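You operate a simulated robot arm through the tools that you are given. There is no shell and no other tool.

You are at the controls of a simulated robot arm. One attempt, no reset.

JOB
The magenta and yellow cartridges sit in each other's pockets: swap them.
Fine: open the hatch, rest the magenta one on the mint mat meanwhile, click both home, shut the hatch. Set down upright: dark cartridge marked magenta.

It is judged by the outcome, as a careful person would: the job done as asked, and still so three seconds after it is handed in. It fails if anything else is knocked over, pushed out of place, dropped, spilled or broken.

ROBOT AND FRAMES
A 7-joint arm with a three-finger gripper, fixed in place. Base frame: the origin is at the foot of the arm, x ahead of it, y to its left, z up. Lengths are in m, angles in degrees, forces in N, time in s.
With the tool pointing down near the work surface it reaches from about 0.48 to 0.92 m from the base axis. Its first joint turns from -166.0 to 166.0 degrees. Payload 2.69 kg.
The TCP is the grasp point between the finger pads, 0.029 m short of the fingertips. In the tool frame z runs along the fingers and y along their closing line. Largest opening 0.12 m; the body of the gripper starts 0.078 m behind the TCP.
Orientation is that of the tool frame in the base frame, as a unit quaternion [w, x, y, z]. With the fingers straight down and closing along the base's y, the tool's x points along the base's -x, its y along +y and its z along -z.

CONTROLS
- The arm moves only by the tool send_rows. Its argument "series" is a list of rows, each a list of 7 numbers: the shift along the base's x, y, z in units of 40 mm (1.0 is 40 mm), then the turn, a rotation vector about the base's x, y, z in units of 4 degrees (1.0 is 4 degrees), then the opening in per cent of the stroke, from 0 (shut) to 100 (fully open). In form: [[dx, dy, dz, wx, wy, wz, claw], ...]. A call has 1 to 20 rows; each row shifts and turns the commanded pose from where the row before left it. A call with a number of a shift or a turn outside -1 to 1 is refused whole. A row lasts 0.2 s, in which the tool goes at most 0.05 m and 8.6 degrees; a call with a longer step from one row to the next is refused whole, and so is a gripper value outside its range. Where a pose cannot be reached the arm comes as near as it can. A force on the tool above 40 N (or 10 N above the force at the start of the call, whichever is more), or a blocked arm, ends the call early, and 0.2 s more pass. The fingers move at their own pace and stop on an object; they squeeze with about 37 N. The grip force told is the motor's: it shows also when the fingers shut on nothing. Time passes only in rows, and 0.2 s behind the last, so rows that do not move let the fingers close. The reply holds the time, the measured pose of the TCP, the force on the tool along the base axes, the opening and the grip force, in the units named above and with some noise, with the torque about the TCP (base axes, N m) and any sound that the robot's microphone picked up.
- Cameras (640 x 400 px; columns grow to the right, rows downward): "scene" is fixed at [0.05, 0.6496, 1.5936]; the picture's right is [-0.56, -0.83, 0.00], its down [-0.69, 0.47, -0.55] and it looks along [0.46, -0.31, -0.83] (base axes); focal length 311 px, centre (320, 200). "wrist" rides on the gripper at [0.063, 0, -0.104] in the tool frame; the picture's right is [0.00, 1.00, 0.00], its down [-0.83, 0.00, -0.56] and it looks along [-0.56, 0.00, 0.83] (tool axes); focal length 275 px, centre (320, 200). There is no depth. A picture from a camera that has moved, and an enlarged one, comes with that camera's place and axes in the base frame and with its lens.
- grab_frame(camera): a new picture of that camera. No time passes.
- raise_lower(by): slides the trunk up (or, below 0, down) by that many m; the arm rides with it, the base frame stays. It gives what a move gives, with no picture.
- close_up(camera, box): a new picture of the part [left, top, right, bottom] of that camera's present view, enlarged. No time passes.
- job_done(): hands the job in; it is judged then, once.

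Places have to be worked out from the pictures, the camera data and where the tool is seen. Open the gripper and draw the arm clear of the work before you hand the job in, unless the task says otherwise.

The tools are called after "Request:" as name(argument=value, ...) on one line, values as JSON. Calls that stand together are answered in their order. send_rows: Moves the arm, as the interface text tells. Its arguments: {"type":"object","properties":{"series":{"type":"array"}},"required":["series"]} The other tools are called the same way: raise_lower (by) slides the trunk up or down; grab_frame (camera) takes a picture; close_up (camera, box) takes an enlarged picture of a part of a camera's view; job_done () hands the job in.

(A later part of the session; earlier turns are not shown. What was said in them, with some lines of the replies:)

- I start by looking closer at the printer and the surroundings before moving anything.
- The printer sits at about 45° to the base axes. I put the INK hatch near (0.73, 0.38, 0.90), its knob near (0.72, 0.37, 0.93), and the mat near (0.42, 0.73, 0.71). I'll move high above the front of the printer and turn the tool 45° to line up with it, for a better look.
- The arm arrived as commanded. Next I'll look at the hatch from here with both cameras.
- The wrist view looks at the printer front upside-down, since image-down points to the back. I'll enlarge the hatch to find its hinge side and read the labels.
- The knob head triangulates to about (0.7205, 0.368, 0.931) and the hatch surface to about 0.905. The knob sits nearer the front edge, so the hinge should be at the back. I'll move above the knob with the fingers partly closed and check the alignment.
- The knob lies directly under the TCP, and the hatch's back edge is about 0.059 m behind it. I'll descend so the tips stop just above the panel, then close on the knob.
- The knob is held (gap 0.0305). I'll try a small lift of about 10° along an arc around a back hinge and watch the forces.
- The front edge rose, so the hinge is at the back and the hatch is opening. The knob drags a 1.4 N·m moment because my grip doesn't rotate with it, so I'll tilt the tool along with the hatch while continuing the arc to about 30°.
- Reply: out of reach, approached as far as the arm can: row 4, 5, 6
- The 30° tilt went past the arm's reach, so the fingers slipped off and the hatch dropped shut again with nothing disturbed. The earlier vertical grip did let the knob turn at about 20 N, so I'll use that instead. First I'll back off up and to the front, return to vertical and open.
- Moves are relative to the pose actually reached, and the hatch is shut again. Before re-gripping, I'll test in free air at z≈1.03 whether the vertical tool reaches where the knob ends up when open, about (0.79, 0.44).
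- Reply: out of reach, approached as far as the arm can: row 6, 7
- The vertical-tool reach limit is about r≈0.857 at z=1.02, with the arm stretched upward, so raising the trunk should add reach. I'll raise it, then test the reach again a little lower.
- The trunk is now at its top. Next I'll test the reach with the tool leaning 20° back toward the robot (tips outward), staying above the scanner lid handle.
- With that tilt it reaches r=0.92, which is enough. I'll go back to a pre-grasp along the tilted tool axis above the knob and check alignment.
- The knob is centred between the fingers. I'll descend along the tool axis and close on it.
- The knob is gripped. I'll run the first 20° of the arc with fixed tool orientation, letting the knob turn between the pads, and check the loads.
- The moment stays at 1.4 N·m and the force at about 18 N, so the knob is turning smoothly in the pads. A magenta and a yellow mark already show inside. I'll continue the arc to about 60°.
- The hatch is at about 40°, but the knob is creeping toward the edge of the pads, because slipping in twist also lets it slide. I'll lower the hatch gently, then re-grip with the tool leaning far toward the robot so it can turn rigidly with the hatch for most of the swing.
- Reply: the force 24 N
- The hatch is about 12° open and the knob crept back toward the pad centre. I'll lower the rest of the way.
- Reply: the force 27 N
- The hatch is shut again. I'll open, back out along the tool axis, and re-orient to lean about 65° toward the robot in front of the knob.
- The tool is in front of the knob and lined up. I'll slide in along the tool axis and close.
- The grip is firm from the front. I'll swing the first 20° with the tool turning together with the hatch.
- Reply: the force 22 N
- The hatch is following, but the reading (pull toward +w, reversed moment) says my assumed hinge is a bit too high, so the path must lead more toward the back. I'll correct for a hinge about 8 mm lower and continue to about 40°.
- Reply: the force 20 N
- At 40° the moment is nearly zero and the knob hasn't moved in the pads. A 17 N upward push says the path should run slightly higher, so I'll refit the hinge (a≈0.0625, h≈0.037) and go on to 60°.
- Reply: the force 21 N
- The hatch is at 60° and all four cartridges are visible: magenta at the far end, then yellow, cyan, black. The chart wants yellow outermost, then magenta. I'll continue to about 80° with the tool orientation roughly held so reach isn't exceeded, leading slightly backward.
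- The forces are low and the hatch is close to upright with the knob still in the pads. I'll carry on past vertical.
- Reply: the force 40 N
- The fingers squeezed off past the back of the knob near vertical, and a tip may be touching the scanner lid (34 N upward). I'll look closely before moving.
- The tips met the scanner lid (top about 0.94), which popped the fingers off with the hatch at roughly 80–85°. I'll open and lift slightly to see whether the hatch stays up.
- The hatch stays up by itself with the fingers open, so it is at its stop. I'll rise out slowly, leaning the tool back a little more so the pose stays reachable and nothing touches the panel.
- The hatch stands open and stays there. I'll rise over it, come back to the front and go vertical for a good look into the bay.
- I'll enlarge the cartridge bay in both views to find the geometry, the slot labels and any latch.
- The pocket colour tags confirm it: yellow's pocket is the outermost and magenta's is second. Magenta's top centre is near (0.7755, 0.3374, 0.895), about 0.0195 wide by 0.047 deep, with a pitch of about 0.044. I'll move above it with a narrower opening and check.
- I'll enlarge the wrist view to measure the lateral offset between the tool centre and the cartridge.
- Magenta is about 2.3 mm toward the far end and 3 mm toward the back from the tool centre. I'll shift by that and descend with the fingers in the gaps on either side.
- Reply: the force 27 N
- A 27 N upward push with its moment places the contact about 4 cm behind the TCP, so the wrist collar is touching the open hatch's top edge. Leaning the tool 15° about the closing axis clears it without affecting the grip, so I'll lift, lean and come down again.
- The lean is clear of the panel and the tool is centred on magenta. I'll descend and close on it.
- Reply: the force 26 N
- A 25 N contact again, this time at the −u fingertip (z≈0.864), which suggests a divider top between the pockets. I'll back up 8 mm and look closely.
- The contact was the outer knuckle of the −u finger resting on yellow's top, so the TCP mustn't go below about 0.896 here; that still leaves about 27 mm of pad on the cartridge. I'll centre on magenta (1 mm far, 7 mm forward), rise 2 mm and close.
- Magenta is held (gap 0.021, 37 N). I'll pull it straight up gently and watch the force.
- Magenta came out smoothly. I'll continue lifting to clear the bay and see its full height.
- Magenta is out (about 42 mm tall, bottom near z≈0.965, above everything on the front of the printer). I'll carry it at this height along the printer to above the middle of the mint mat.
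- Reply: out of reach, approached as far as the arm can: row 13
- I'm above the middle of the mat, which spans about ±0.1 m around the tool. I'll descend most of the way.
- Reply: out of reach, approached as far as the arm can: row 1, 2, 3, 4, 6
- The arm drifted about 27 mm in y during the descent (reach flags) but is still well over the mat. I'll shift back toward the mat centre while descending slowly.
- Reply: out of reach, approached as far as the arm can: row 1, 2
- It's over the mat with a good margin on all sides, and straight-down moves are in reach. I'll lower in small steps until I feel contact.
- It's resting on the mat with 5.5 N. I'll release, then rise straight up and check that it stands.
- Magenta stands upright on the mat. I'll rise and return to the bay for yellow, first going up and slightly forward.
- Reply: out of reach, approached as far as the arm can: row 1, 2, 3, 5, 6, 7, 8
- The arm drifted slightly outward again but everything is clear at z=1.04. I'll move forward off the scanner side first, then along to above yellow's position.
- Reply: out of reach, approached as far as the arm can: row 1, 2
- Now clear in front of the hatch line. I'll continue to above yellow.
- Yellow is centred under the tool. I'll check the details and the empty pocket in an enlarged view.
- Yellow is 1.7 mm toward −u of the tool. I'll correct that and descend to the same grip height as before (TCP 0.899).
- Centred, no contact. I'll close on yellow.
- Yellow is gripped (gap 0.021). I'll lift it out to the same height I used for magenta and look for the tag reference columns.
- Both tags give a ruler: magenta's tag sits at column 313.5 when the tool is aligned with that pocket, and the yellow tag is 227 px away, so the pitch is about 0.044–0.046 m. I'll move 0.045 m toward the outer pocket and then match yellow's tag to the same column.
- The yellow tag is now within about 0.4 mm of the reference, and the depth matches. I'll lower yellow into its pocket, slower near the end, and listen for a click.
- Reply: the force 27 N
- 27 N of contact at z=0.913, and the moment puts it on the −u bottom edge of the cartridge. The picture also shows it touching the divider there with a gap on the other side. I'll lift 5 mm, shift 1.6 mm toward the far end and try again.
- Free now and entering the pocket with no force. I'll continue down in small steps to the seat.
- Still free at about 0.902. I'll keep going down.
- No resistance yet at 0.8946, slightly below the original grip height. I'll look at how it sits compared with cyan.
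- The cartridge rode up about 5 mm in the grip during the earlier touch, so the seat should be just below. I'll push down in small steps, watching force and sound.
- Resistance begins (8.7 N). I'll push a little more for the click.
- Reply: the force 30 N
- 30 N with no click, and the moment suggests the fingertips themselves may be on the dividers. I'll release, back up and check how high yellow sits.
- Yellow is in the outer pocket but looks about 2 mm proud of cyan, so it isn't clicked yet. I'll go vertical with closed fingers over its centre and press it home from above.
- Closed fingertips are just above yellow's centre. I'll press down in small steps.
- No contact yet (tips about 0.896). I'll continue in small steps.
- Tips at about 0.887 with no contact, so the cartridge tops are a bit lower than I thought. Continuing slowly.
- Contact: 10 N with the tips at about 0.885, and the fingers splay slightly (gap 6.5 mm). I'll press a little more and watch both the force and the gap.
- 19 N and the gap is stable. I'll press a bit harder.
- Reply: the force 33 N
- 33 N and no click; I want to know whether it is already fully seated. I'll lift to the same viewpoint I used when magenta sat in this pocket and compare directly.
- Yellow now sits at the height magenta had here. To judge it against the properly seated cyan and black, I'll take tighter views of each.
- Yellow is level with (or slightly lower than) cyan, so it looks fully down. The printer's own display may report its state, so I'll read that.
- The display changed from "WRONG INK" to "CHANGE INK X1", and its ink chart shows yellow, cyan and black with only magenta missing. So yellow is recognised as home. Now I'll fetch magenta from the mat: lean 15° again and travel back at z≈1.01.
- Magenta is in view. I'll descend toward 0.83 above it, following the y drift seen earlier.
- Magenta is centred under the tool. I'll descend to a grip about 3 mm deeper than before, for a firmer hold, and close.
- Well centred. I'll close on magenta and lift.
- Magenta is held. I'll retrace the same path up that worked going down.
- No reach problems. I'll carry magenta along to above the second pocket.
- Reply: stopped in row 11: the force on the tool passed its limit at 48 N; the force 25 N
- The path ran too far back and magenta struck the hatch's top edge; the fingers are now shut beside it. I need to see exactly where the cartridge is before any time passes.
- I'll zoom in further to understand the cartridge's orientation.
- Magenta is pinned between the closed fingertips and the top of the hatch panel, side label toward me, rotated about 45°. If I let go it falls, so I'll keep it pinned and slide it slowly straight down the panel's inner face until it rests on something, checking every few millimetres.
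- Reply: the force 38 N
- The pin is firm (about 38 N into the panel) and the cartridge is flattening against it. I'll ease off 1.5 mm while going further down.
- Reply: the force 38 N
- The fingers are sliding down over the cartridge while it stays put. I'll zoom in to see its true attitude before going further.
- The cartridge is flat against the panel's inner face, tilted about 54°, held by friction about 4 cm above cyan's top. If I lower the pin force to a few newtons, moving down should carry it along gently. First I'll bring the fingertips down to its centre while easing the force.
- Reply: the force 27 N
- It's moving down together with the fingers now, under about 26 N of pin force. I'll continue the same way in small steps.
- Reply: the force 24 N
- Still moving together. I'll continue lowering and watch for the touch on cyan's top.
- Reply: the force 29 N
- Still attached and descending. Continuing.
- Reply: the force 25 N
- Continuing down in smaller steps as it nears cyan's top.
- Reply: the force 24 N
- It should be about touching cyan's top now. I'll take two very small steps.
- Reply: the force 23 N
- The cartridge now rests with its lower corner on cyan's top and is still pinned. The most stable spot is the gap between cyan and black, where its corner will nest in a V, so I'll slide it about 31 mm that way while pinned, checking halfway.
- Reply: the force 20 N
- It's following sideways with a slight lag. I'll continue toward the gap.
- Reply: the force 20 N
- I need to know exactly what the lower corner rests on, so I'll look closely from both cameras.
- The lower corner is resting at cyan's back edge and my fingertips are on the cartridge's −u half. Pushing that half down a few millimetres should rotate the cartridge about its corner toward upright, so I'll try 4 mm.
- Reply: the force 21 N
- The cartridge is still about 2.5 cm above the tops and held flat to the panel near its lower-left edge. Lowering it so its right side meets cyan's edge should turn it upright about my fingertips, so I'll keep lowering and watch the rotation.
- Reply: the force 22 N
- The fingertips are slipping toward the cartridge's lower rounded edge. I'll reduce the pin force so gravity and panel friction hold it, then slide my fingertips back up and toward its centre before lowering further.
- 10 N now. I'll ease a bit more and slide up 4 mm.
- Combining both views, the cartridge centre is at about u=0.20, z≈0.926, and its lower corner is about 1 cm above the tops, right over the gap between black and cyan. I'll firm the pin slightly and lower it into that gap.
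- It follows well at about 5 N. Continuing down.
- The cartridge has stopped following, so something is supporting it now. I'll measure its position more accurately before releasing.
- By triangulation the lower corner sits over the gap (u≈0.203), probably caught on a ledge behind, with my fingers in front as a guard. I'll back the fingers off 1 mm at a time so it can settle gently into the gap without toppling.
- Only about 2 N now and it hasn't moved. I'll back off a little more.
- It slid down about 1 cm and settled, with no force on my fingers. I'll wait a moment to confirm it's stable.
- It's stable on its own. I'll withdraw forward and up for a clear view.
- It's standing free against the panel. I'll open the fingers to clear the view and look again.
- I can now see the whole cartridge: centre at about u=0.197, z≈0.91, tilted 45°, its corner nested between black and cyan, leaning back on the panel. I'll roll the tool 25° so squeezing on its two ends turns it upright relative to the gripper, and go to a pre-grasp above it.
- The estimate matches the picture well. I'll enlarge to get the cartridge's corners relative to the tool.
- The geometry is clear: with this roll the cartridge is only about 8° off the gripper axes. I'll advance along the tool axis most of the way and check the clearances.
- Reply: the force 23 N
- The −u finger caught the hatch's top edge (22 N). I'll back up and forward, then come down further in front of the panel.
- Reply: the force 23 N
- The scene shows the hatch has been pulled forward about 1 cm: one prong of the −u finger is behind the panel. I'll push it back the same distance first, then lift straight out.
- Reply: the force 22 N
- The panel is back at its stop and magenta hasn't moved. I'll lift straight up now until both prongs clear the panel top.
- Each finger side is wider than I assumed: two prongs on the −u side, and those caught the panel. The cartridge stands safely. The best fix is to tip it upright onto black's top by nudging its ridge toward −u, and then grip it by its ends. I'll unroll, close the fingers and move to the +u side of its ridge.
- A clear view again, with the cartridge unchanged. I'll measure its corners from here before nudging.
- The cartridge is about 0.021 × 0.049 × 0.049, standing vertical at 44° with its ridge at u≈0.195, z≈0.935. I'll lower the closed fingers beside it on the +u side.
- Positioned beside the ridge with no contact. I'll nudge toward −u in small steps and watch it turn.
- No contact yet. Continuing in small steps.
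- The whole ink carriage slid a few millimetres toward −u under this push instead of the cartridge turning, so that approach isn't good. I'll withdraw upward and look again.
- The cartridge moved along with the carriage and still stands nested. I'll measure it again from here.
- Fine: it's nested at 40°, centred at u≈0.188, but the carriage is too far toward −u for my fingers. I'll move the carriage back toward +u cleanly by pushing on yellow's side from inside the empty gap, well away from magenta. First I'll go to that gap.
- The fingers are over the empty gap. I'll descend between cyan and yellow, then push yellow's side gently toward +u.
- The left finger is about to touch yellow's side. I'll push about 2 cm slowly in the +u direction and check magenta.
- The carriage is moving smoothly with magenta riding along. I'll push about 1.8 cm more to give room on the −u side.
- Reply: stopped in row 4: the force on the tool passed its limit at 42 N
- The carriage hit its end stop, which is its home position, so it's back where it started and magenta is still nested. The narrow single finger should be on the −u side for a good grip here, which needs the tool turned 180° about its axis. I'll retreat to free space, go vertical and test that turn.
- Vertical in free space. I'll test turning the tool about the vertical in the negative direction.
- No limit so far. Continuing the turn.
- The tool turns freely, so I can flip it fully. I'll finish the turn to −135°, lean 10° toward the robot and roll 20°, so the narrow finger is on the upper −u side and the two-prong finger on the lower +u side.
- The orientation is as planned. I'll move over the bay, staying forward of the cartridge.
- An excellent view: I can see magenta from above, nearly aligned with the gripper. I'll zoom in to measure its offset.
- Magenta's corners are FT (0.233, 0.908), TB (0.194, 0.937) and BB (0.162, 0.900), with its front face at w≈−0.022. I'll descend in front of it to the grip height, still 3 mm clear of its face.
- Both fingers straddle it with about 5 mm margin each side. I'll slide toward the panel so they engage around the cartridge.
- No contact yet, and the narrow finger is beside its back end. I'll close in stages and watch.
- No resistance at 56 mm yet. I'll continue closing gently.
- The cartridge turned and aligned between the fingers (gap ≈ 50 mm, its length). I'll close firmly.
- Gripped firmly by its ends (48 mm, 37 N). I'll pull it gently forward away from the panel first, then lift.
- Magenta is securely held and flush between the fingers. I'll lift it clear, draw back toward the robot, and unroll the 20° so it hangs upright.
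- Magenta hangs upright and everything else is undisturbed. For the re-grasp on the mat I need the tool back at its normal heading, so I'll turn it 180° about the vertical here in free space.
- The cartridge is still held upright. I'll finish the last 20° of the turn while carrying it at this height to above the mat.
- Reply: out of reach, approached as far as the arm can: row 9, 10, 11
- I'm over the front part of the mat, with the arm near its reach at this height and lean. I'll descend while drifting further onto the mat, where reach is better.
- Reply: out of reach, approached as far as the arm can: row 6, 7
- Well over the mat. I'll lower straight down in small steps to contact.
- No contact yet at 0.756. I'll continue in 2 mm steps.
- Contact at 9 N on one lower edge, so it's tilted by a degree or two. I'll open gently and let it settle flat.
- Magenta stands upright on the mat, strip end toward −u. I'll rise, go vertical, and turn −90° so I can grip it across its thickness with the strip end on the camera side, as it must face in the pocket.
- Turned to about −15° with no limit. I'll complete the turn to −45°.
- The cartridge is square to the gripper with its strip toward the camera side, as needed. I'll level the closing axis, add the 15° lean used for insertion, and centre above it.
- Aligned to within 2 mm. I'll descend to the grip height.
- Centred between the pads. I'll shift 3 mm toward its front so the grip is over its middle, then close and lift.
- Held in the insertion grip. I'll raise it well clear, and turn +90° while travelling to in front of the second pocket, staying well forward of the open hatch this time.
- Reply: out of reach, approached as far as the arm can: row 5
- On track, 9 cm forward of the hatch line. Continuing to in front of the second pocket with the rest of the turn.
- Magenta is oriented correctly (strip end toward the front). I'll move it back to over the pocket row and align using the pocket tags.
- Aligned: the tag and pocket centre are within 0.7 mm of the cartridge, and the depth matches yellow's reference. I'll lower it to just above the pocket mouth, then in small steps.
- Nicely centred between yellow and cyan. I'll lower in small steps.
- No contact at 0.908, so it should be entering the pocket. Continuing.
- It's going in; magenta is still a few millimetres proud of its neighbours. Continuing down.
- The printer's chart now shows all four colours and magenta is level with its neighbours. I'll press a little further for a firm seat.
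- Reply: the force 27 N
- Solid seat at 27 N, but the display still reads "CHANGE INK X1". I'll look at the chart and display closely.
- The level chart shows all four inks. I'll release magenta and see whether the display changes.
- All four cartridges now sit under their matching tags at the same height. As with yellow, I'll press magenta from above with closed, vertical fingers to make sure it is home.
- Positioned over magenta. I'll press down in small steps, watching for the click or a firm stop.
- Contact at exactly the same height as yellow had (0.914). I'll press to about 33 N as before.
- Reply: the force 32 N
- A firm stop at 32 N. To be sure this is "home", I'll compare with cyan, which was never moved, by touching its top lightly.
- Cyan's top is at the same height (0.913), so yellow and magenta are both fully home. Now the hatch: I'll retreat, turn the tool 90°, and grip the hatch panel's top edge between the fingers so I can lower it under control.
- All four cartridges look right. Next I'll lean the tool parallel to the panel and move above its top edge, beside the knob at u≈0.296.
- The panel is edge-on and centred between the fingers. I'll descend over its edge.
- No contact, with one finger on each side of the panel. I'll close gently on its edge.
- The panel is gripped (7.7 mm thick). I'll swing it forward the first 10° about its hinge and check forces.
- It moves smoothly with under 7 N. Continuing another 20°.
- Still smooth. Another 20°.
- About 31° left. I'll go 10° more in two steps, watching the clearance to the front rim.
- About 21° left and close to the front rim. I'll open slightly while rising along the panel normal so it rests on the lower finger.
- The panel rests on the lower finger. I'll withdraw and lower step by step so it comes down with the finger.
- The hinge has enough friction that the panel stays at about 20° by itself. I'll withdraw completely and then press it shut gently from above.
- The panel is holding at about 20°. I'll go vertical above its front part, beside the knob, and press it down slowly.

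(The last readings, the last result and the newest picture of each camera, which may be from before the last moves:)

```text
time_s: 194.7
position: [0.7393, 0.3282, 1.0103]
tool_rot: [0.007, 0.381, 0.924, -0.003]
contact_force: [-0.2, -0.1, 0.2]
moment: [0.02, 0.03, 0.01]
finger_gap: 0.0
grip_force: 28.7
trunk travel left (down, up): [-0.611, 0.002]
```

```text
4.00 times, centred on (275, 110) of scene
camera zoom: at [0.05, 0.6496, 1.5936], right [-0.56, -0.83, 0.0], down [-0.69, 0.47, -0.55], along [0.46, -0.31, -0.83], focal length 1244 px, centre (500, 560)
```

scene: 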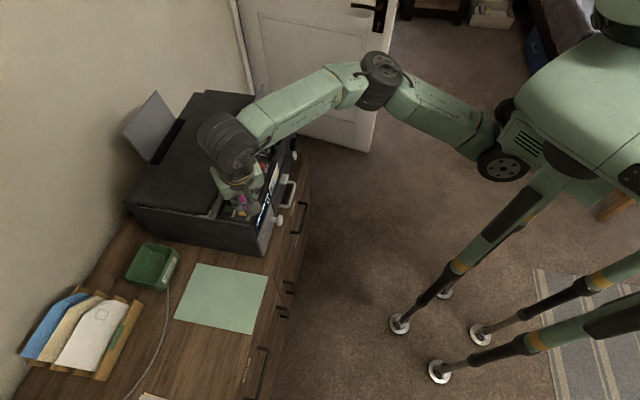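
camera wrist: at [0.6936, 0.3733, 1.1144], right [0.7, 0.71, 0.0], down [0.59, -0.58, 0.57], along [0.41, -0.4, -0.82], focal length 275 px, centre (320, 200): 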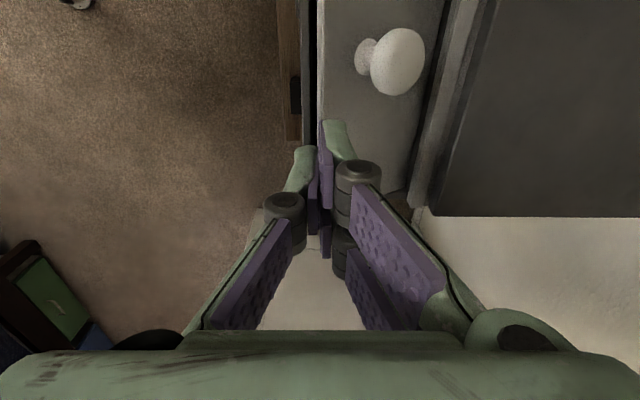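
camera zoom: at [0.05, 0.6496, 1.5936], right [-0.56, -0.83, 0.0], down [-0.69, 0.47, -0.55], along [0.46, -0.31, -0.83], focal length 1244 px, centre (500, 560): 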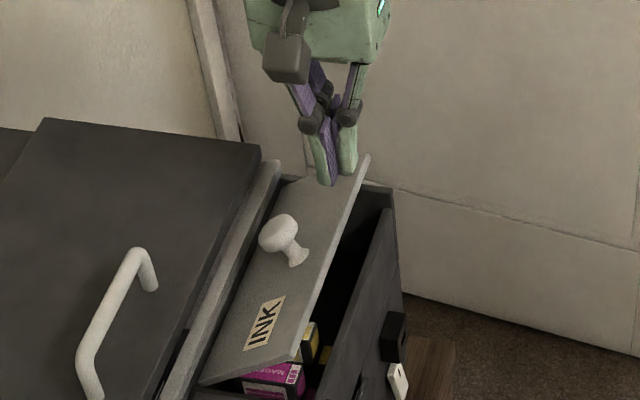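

The fingertips are over the panel about 1 cm inside its front edge. I'll press it down slowly.

Request:
send_rows(series=[[0, 0, -0.6, 0, 0, 0, 0], [0, 0, -0.4, 0, 0, 0, 0], [0, 0, -0.15, 0, 0, 0, 0], [0, 0, -0.15, 0, 0, 0, 0]])

Request:
close_up(camera="scene", box=[220, 60, 330, 160])

```text
time_s: 195.7
position: [0.7357, 0.3251, 0.9622]
tool_rot: [0.007, 0.381, 0.925, -0.004]
contact_force: [-21.1, -23.0, 16.2]
moment: [-0.25, 0.8, -0.07]
finger_gap: 0.0
grip_force: 28.4
trunk travel left (down, up): [-0.611, 0.002]
```

```text
4.00 times, centred on (275, 110) of scene
camera zoom: at [0.05, 0.6496, 1.5936], right [-0.56, -0.83, 0.0], down [-0.69, 0.47, -0.55], along [0.46, -0.31, -0.83], focal length 1244 px, centre (500, 560)
```

zoom: 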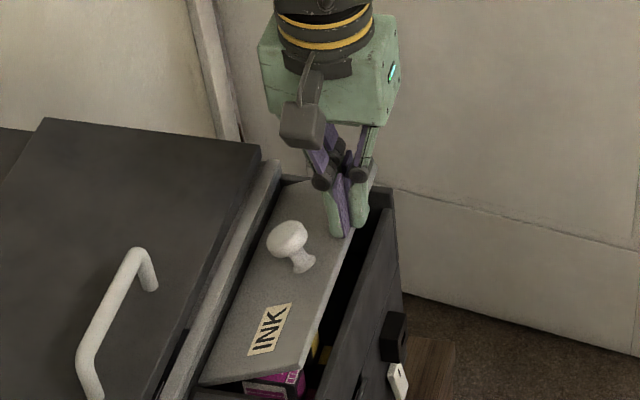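

The tips are catching the panel's front edge rather than its face. I'll lift, move 2 cm further back over the panel, and press again.

Request:
send_rows(series=[[-0.05, -0.05, 0.3, 0, 0, 0, 0], [0, 0, 0.5, 0, 0, 0, 0], [0.3, 0.3, 0.3, 0, 0, 0, 0], [0.17, 0.17, 0, 0, 0, 0, 0], [0, 0, 0, 0, 0, 0, 0]])

Request:
grab_frame(camera="wrist")

Request:
close_up(camera="scene", box=[220, 60, 330, 160])

```text
time_s: 196.9
position: [0.7568, 0.3459, 1.0032]
tool_rot: [0.006, 0.38, 0.925, -0.003]
contact_force: [-0.1, -1.1, 0.2]
moment: [0.04, 0.01, -0.03]
finger_gap: 0.0
grip_force: 28.4
trunk travel left (down, up): [-0.611, 0.002]
```

```text
taken
camera wrist: at [0.7105, 0.3907, 1.1068], right [0.7, 0.71, 0.0], down [0.59, -0.58, 0.57], along [0.41, -0.4, -0.82], focal length 275 px, centre (320, 200)
```

wrist: 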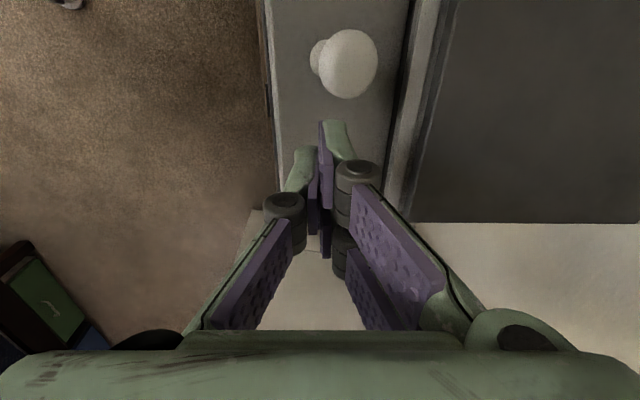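

```text
4.00 times, centred on (275, 110) of scene
camera zoom: at [0.05, 0.6496, 1.5936], right [-0.56, -0.83, 0.0], down [-0.69, 0.47, -0.55], along [0.46, -0.31, -0.83], focal length 1244 px, centre (500, 560)
```

zoom: 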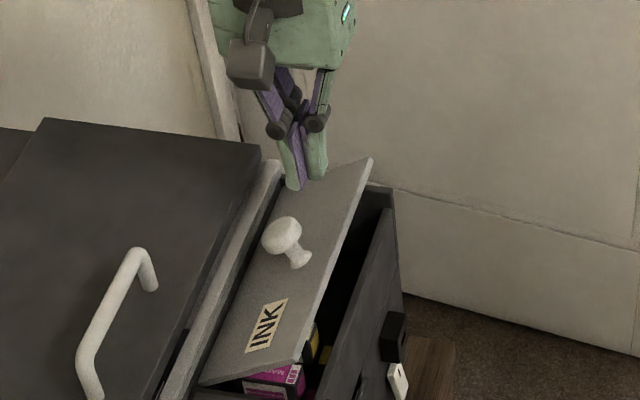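

Now over the middle of the panel. I'll press down in steps.

Request:
send_rows(series=[[0, 0, -0.7, 0, 0, 0, 0], [0, 0, -0.4, 0, 0, 0, 0], [0, 0, -0.2, 0, 0, 0, 0], [0, 0, -0.2, 0, 0, 0, 0]])

Request:
close_up(camera="scene", box=[220, 60, 330, 160])

```text
time_s: 197.9
position: [0.7556, 0.3463, 0.9426]
tool_rot: [0.007, 0.382, 0.924, -0.003]
contact_force: [0.1, 0.3, 0.2]
moment: [-0.03, -0.02, 0.0]
finger_gap: 0.0
grip_force: 28.6
trunk travel left (down, up): [-0.611, 0.002]
```

```text
4.00 times, centred on (275, 110) of scene
camera zoom: at [0.05, 0.6496, 1.5936], right [-0.56, -0.83, 0.0], down [-0.69, 0.47, -0.55], along [0.46, -0.31, -0.83], focal length 1244 px, centre (500, 560)
```

zoom: 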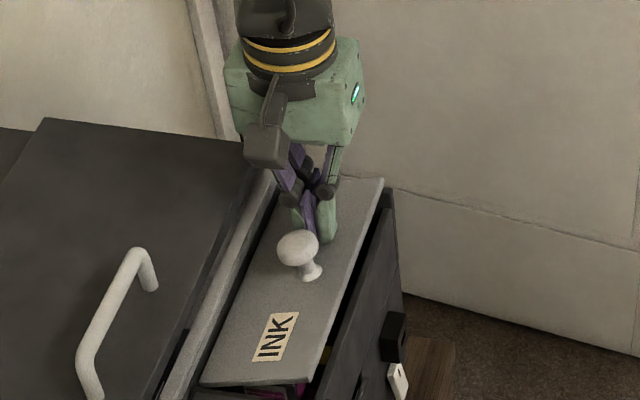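

The hatch follows with almost no force, now nearly shut. I'll press the rest slowly.

Request:
send_rows(series=[[0, 0, -0.1, 0, 0, 0, 0], [0, 0, -0.1, 0, 0, 0, 0], [0, 0, 0, 0, 0, 0, 0]])

Request:
close_up(camera="scene", box=[220, 60, 330, 160])

```text
time_s: 198.7
position: [0.7561, 0.3443, 0.9337]
tool_rot: [0.006, 0.381, 0.925, -0.003]
contact_force: [-0.3, -0.4, -0.6]
moment: [0.0, -0.04, 0.0]
finger_gap: 0.0
grip_force: 28.4
trunk travel left (down, up): [-0.611, 0.002]
```

```text
4.00 times, centred on (275, 110) of scene
camera zoom: at [0.05, 0.6496, 1.5936], right [-0.56, -0.83, 0.0], down [-0.69, 0.47, -0.55], along [0.46, -0.31, -0.83], focal length 1244 px, centre (500, 560)
```

zoom: 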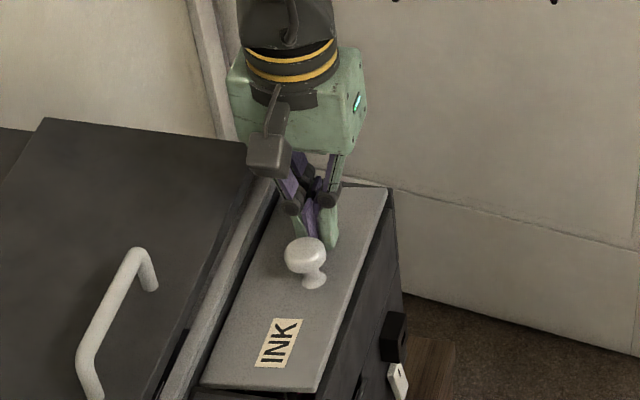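

Almost flush. I'll press gently to confirm it's fully shut.

Request:
send_rows(series=[[0, 0, -0.06, 0, 0, 0, 0], [0, 0, -0.06, 0, 0, 0, 0]])

Request:
close_up(camera="scene", box=[230, 70, 310, 150])

```text
time_s: 199.3
position: [0.7558, 0.3449, 0.9294]
tool_rot: [0.008, 0.381, 0.925, -0.002]
contact_force: [0.8, 0.1, 0.3]
moment: [0.0, -0.01, -0.02]
finger_gap: 0.0
grip_force: 28.7
trunk travel left (down, up): [-0.611, 0.002]
```

```text
5.00 times, centred on (270, 110) of scene
camera zoom: at [0.05, 0.6496, 1.5936], right [-0.56, -0.83, 0.0], down [-0.69, 0.47, -0.55], along [0.46, -0.31, -0.83], focal length 1554 px, centre (570, 650)
```

zoom: 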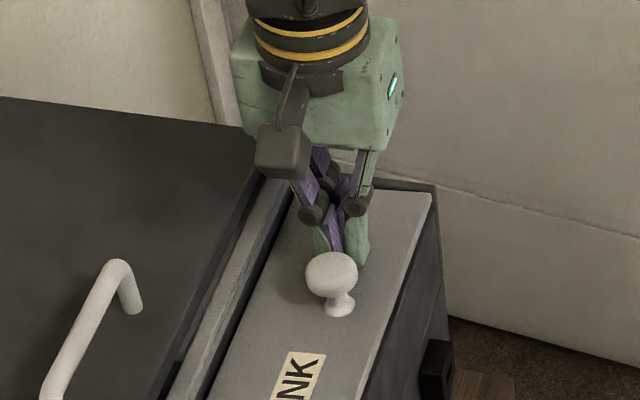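

Request:
send_rows(series=[[0, 0, -0.06, 0, 0, 0, 0], [0, 0, -0.06, 0, 0, 0, 0]])

```text
time_s: 199.9
position: [0.7561, 0.3447, 0.9238]
tool_rot: [0.007, 0.381, 0.925, -0.002]
contact_force: [0.1, 0.2, -0.2]
moment: [0.01, 0.02, 0.02]
finger_gap: 0.0
grip_force: 28.6
trunk travel left (down, up): [-0.611, 0.002]
```

No contact yet at tip height 0.895. I'll check from the wrist camera where the panel is.

Request:
grab_frame(camera="wrist")

Request:
close_up(camera="scene", box=[230, 80, 310, 170])

```text
taken
camera wrist: at [0.7099, 0.3899, 1.0289], right [0.7, 0.71, 0.0], down [0.59, -0.58, 0.57], along [0.41, -0.4, -0.82], focal length 275 px, centre (320, 200)
```

wrist: 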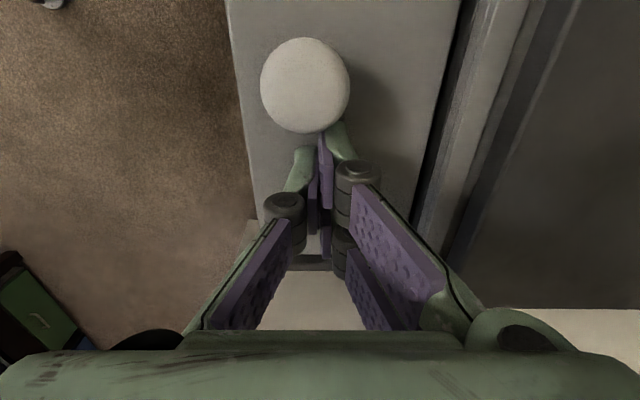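

```text
4.44 times, centred on (270, 125) of scene
camera zoom: at [0.05, 0.6496, 1.5936], right [-0.56, -0.83, 0.0], down [-0.69, 0.47, -0.55], along [0.46, -0.31, -0.83], focal length 1382 px, centre (542, 533)
```

zoom: 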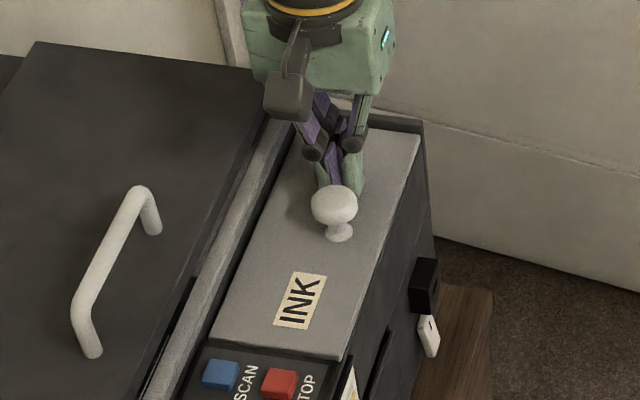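

The hatch looks flush like at the start. I'll go down until I feel it, to press it fully home.

Request:
send_rows(series=[[0, 0, -0.05, 0, 0, 0, 0], [0, 0, -0.05, 0, 0, 0, 0]])

```text
time_s: 200.5
position: [0.7561, 0.3442, 0.9255]
tool_rot: [0.008, 0.381, 0.925, -0.001]
contact_force: [3.0, -0.2, 19.6]
moment: [0.36, 0.19, 0.06]
finger_gap: 0.0059
grip_force: 28.4
trunk travel left (down, up): [-0.611, 0.002]
```

A firm stop at 20 N, so the hatch is shut. I'll lift away, draw the arm clear and open the gripper, then check everything.

Request:
send_rows(series=[[0, 0, 0.4, 0, 0, 0, 0], [0, 0, 0.8, 0, 0, 0, 10], [0, 0, 0.9, 0, 0, 0, 30], [-0.3, -0.3, 0.8, 0, 0, 0, 50], [-0.7, -0.6, 0.3, 0, 0, 0, 70], [-0.9, -0.6, 0, 0, 0, 0, 90], [-0.9, -0.5, 0, 0, 0, 0, 100], [-0.9, -0.4, 0, 0, 0, 0, 100], [-0.9, -0.3, 0, 0, 0, 0, 100], [-0.9, 0, 0, 0, 0, 0, 100], [-0.9, 0, 0, 0, 0, 0, 100]])

Request:
grab_frame(camera="scene")

Request:
close_up(camera="scene", box=[230, 90, 310, 240])

Request:
close_up(camera="scene", box=[240, 160, 300, 240])

```text
time_s: 202.9
position: [0.4997, 0.2361, 1.0476]
tool_rot: [0.007, 0.381, 0.924, -0.003]
contact_force: [-0.3, 0.0, -0.1]
moment: [-0.01, 0.01, -0.02]
finger_gap: 0.1201
grip_force: 0.1
trunk travel left (down, up): [-0.611, 0.002]
```

```text
taken
```

scene: 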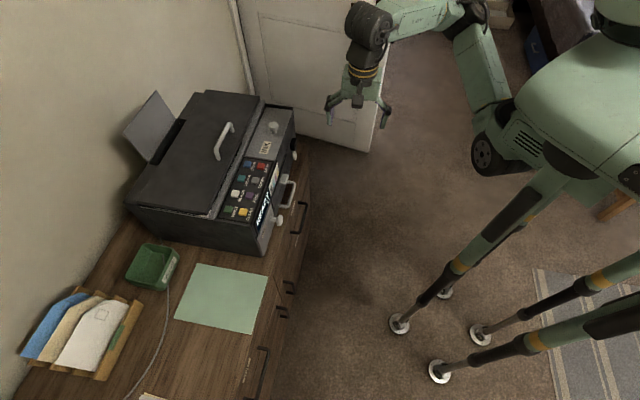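

```text
2.67 times, centred on (270, 165) of scene
camera zoom: at [0.05, 0.6496, 1.5936], right [-0.56, -0.83, 0.0], down [-0.69, 0.47, -0.55], along [0.46, -0.31, -0.83], focal length 829 px, centre (453, 293)
```

zoom: 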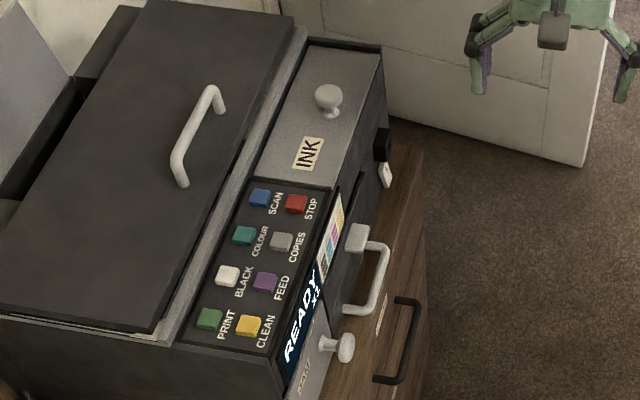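

```text
5.00 times, centred on (270, 200) of scene
camera zoom: at [0.05, 0.6496, 1.5936], right [-0.56, -0.83, 0.0], down [-0.69, 0.47, -0.55], along [0.46, -0.31, -0.83], focal length 1554 px, centre (570, 200)
```

zoom: 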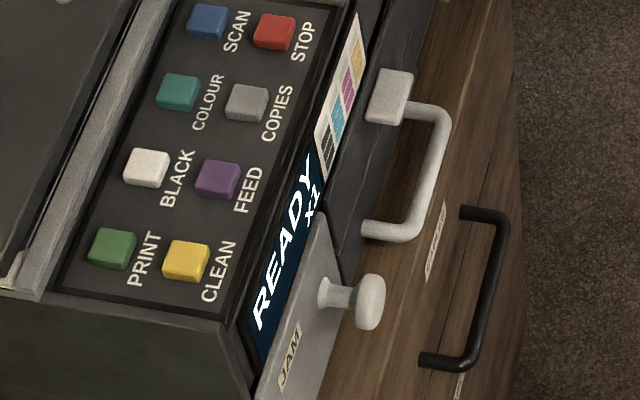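

The display now reads "READY X1": both cartridges are recognised in the right pockets and the hatch is shut flush. The mat is clear, the items on the desk are undisturbed, and the arm is clear with the gripper open. Handing in.

Request:
job_done()

```text
The job is handed in.
```

The magenta and yellow cartridges are swapped, both are seated, and the hatch is shut. After I closed it, the printer's display changed from "WRONG INK" to "READY X1", and its chart showed all four inks.

- **Seating:** I never heard a click from either cartridge. I pressed each one down to a firm stop at about 30 N. Their tops sit level with cyan, which I hadn't moved.
- **Magenta slipped on the way back:** It rested upright on the mint mat as you asked. While I was carrying it back to the printer, it hit the open hatch's top edge and came out of the gripper. It then slid about 1 cm inside the open ink bay. I picked it up there, stood it on the mat a second time, and inserted it in the correct orientation.
- **Ink carriage:** It slid a few millimetres while I was recovering magenta, and I pushed it back to its end stop.
- **Hatch:** It dropped shut once from a low angle on my first attempt to open it.

Nothing else looked moved or damaged in the last pictures. The gripper is open and the arm is clear of the printer.
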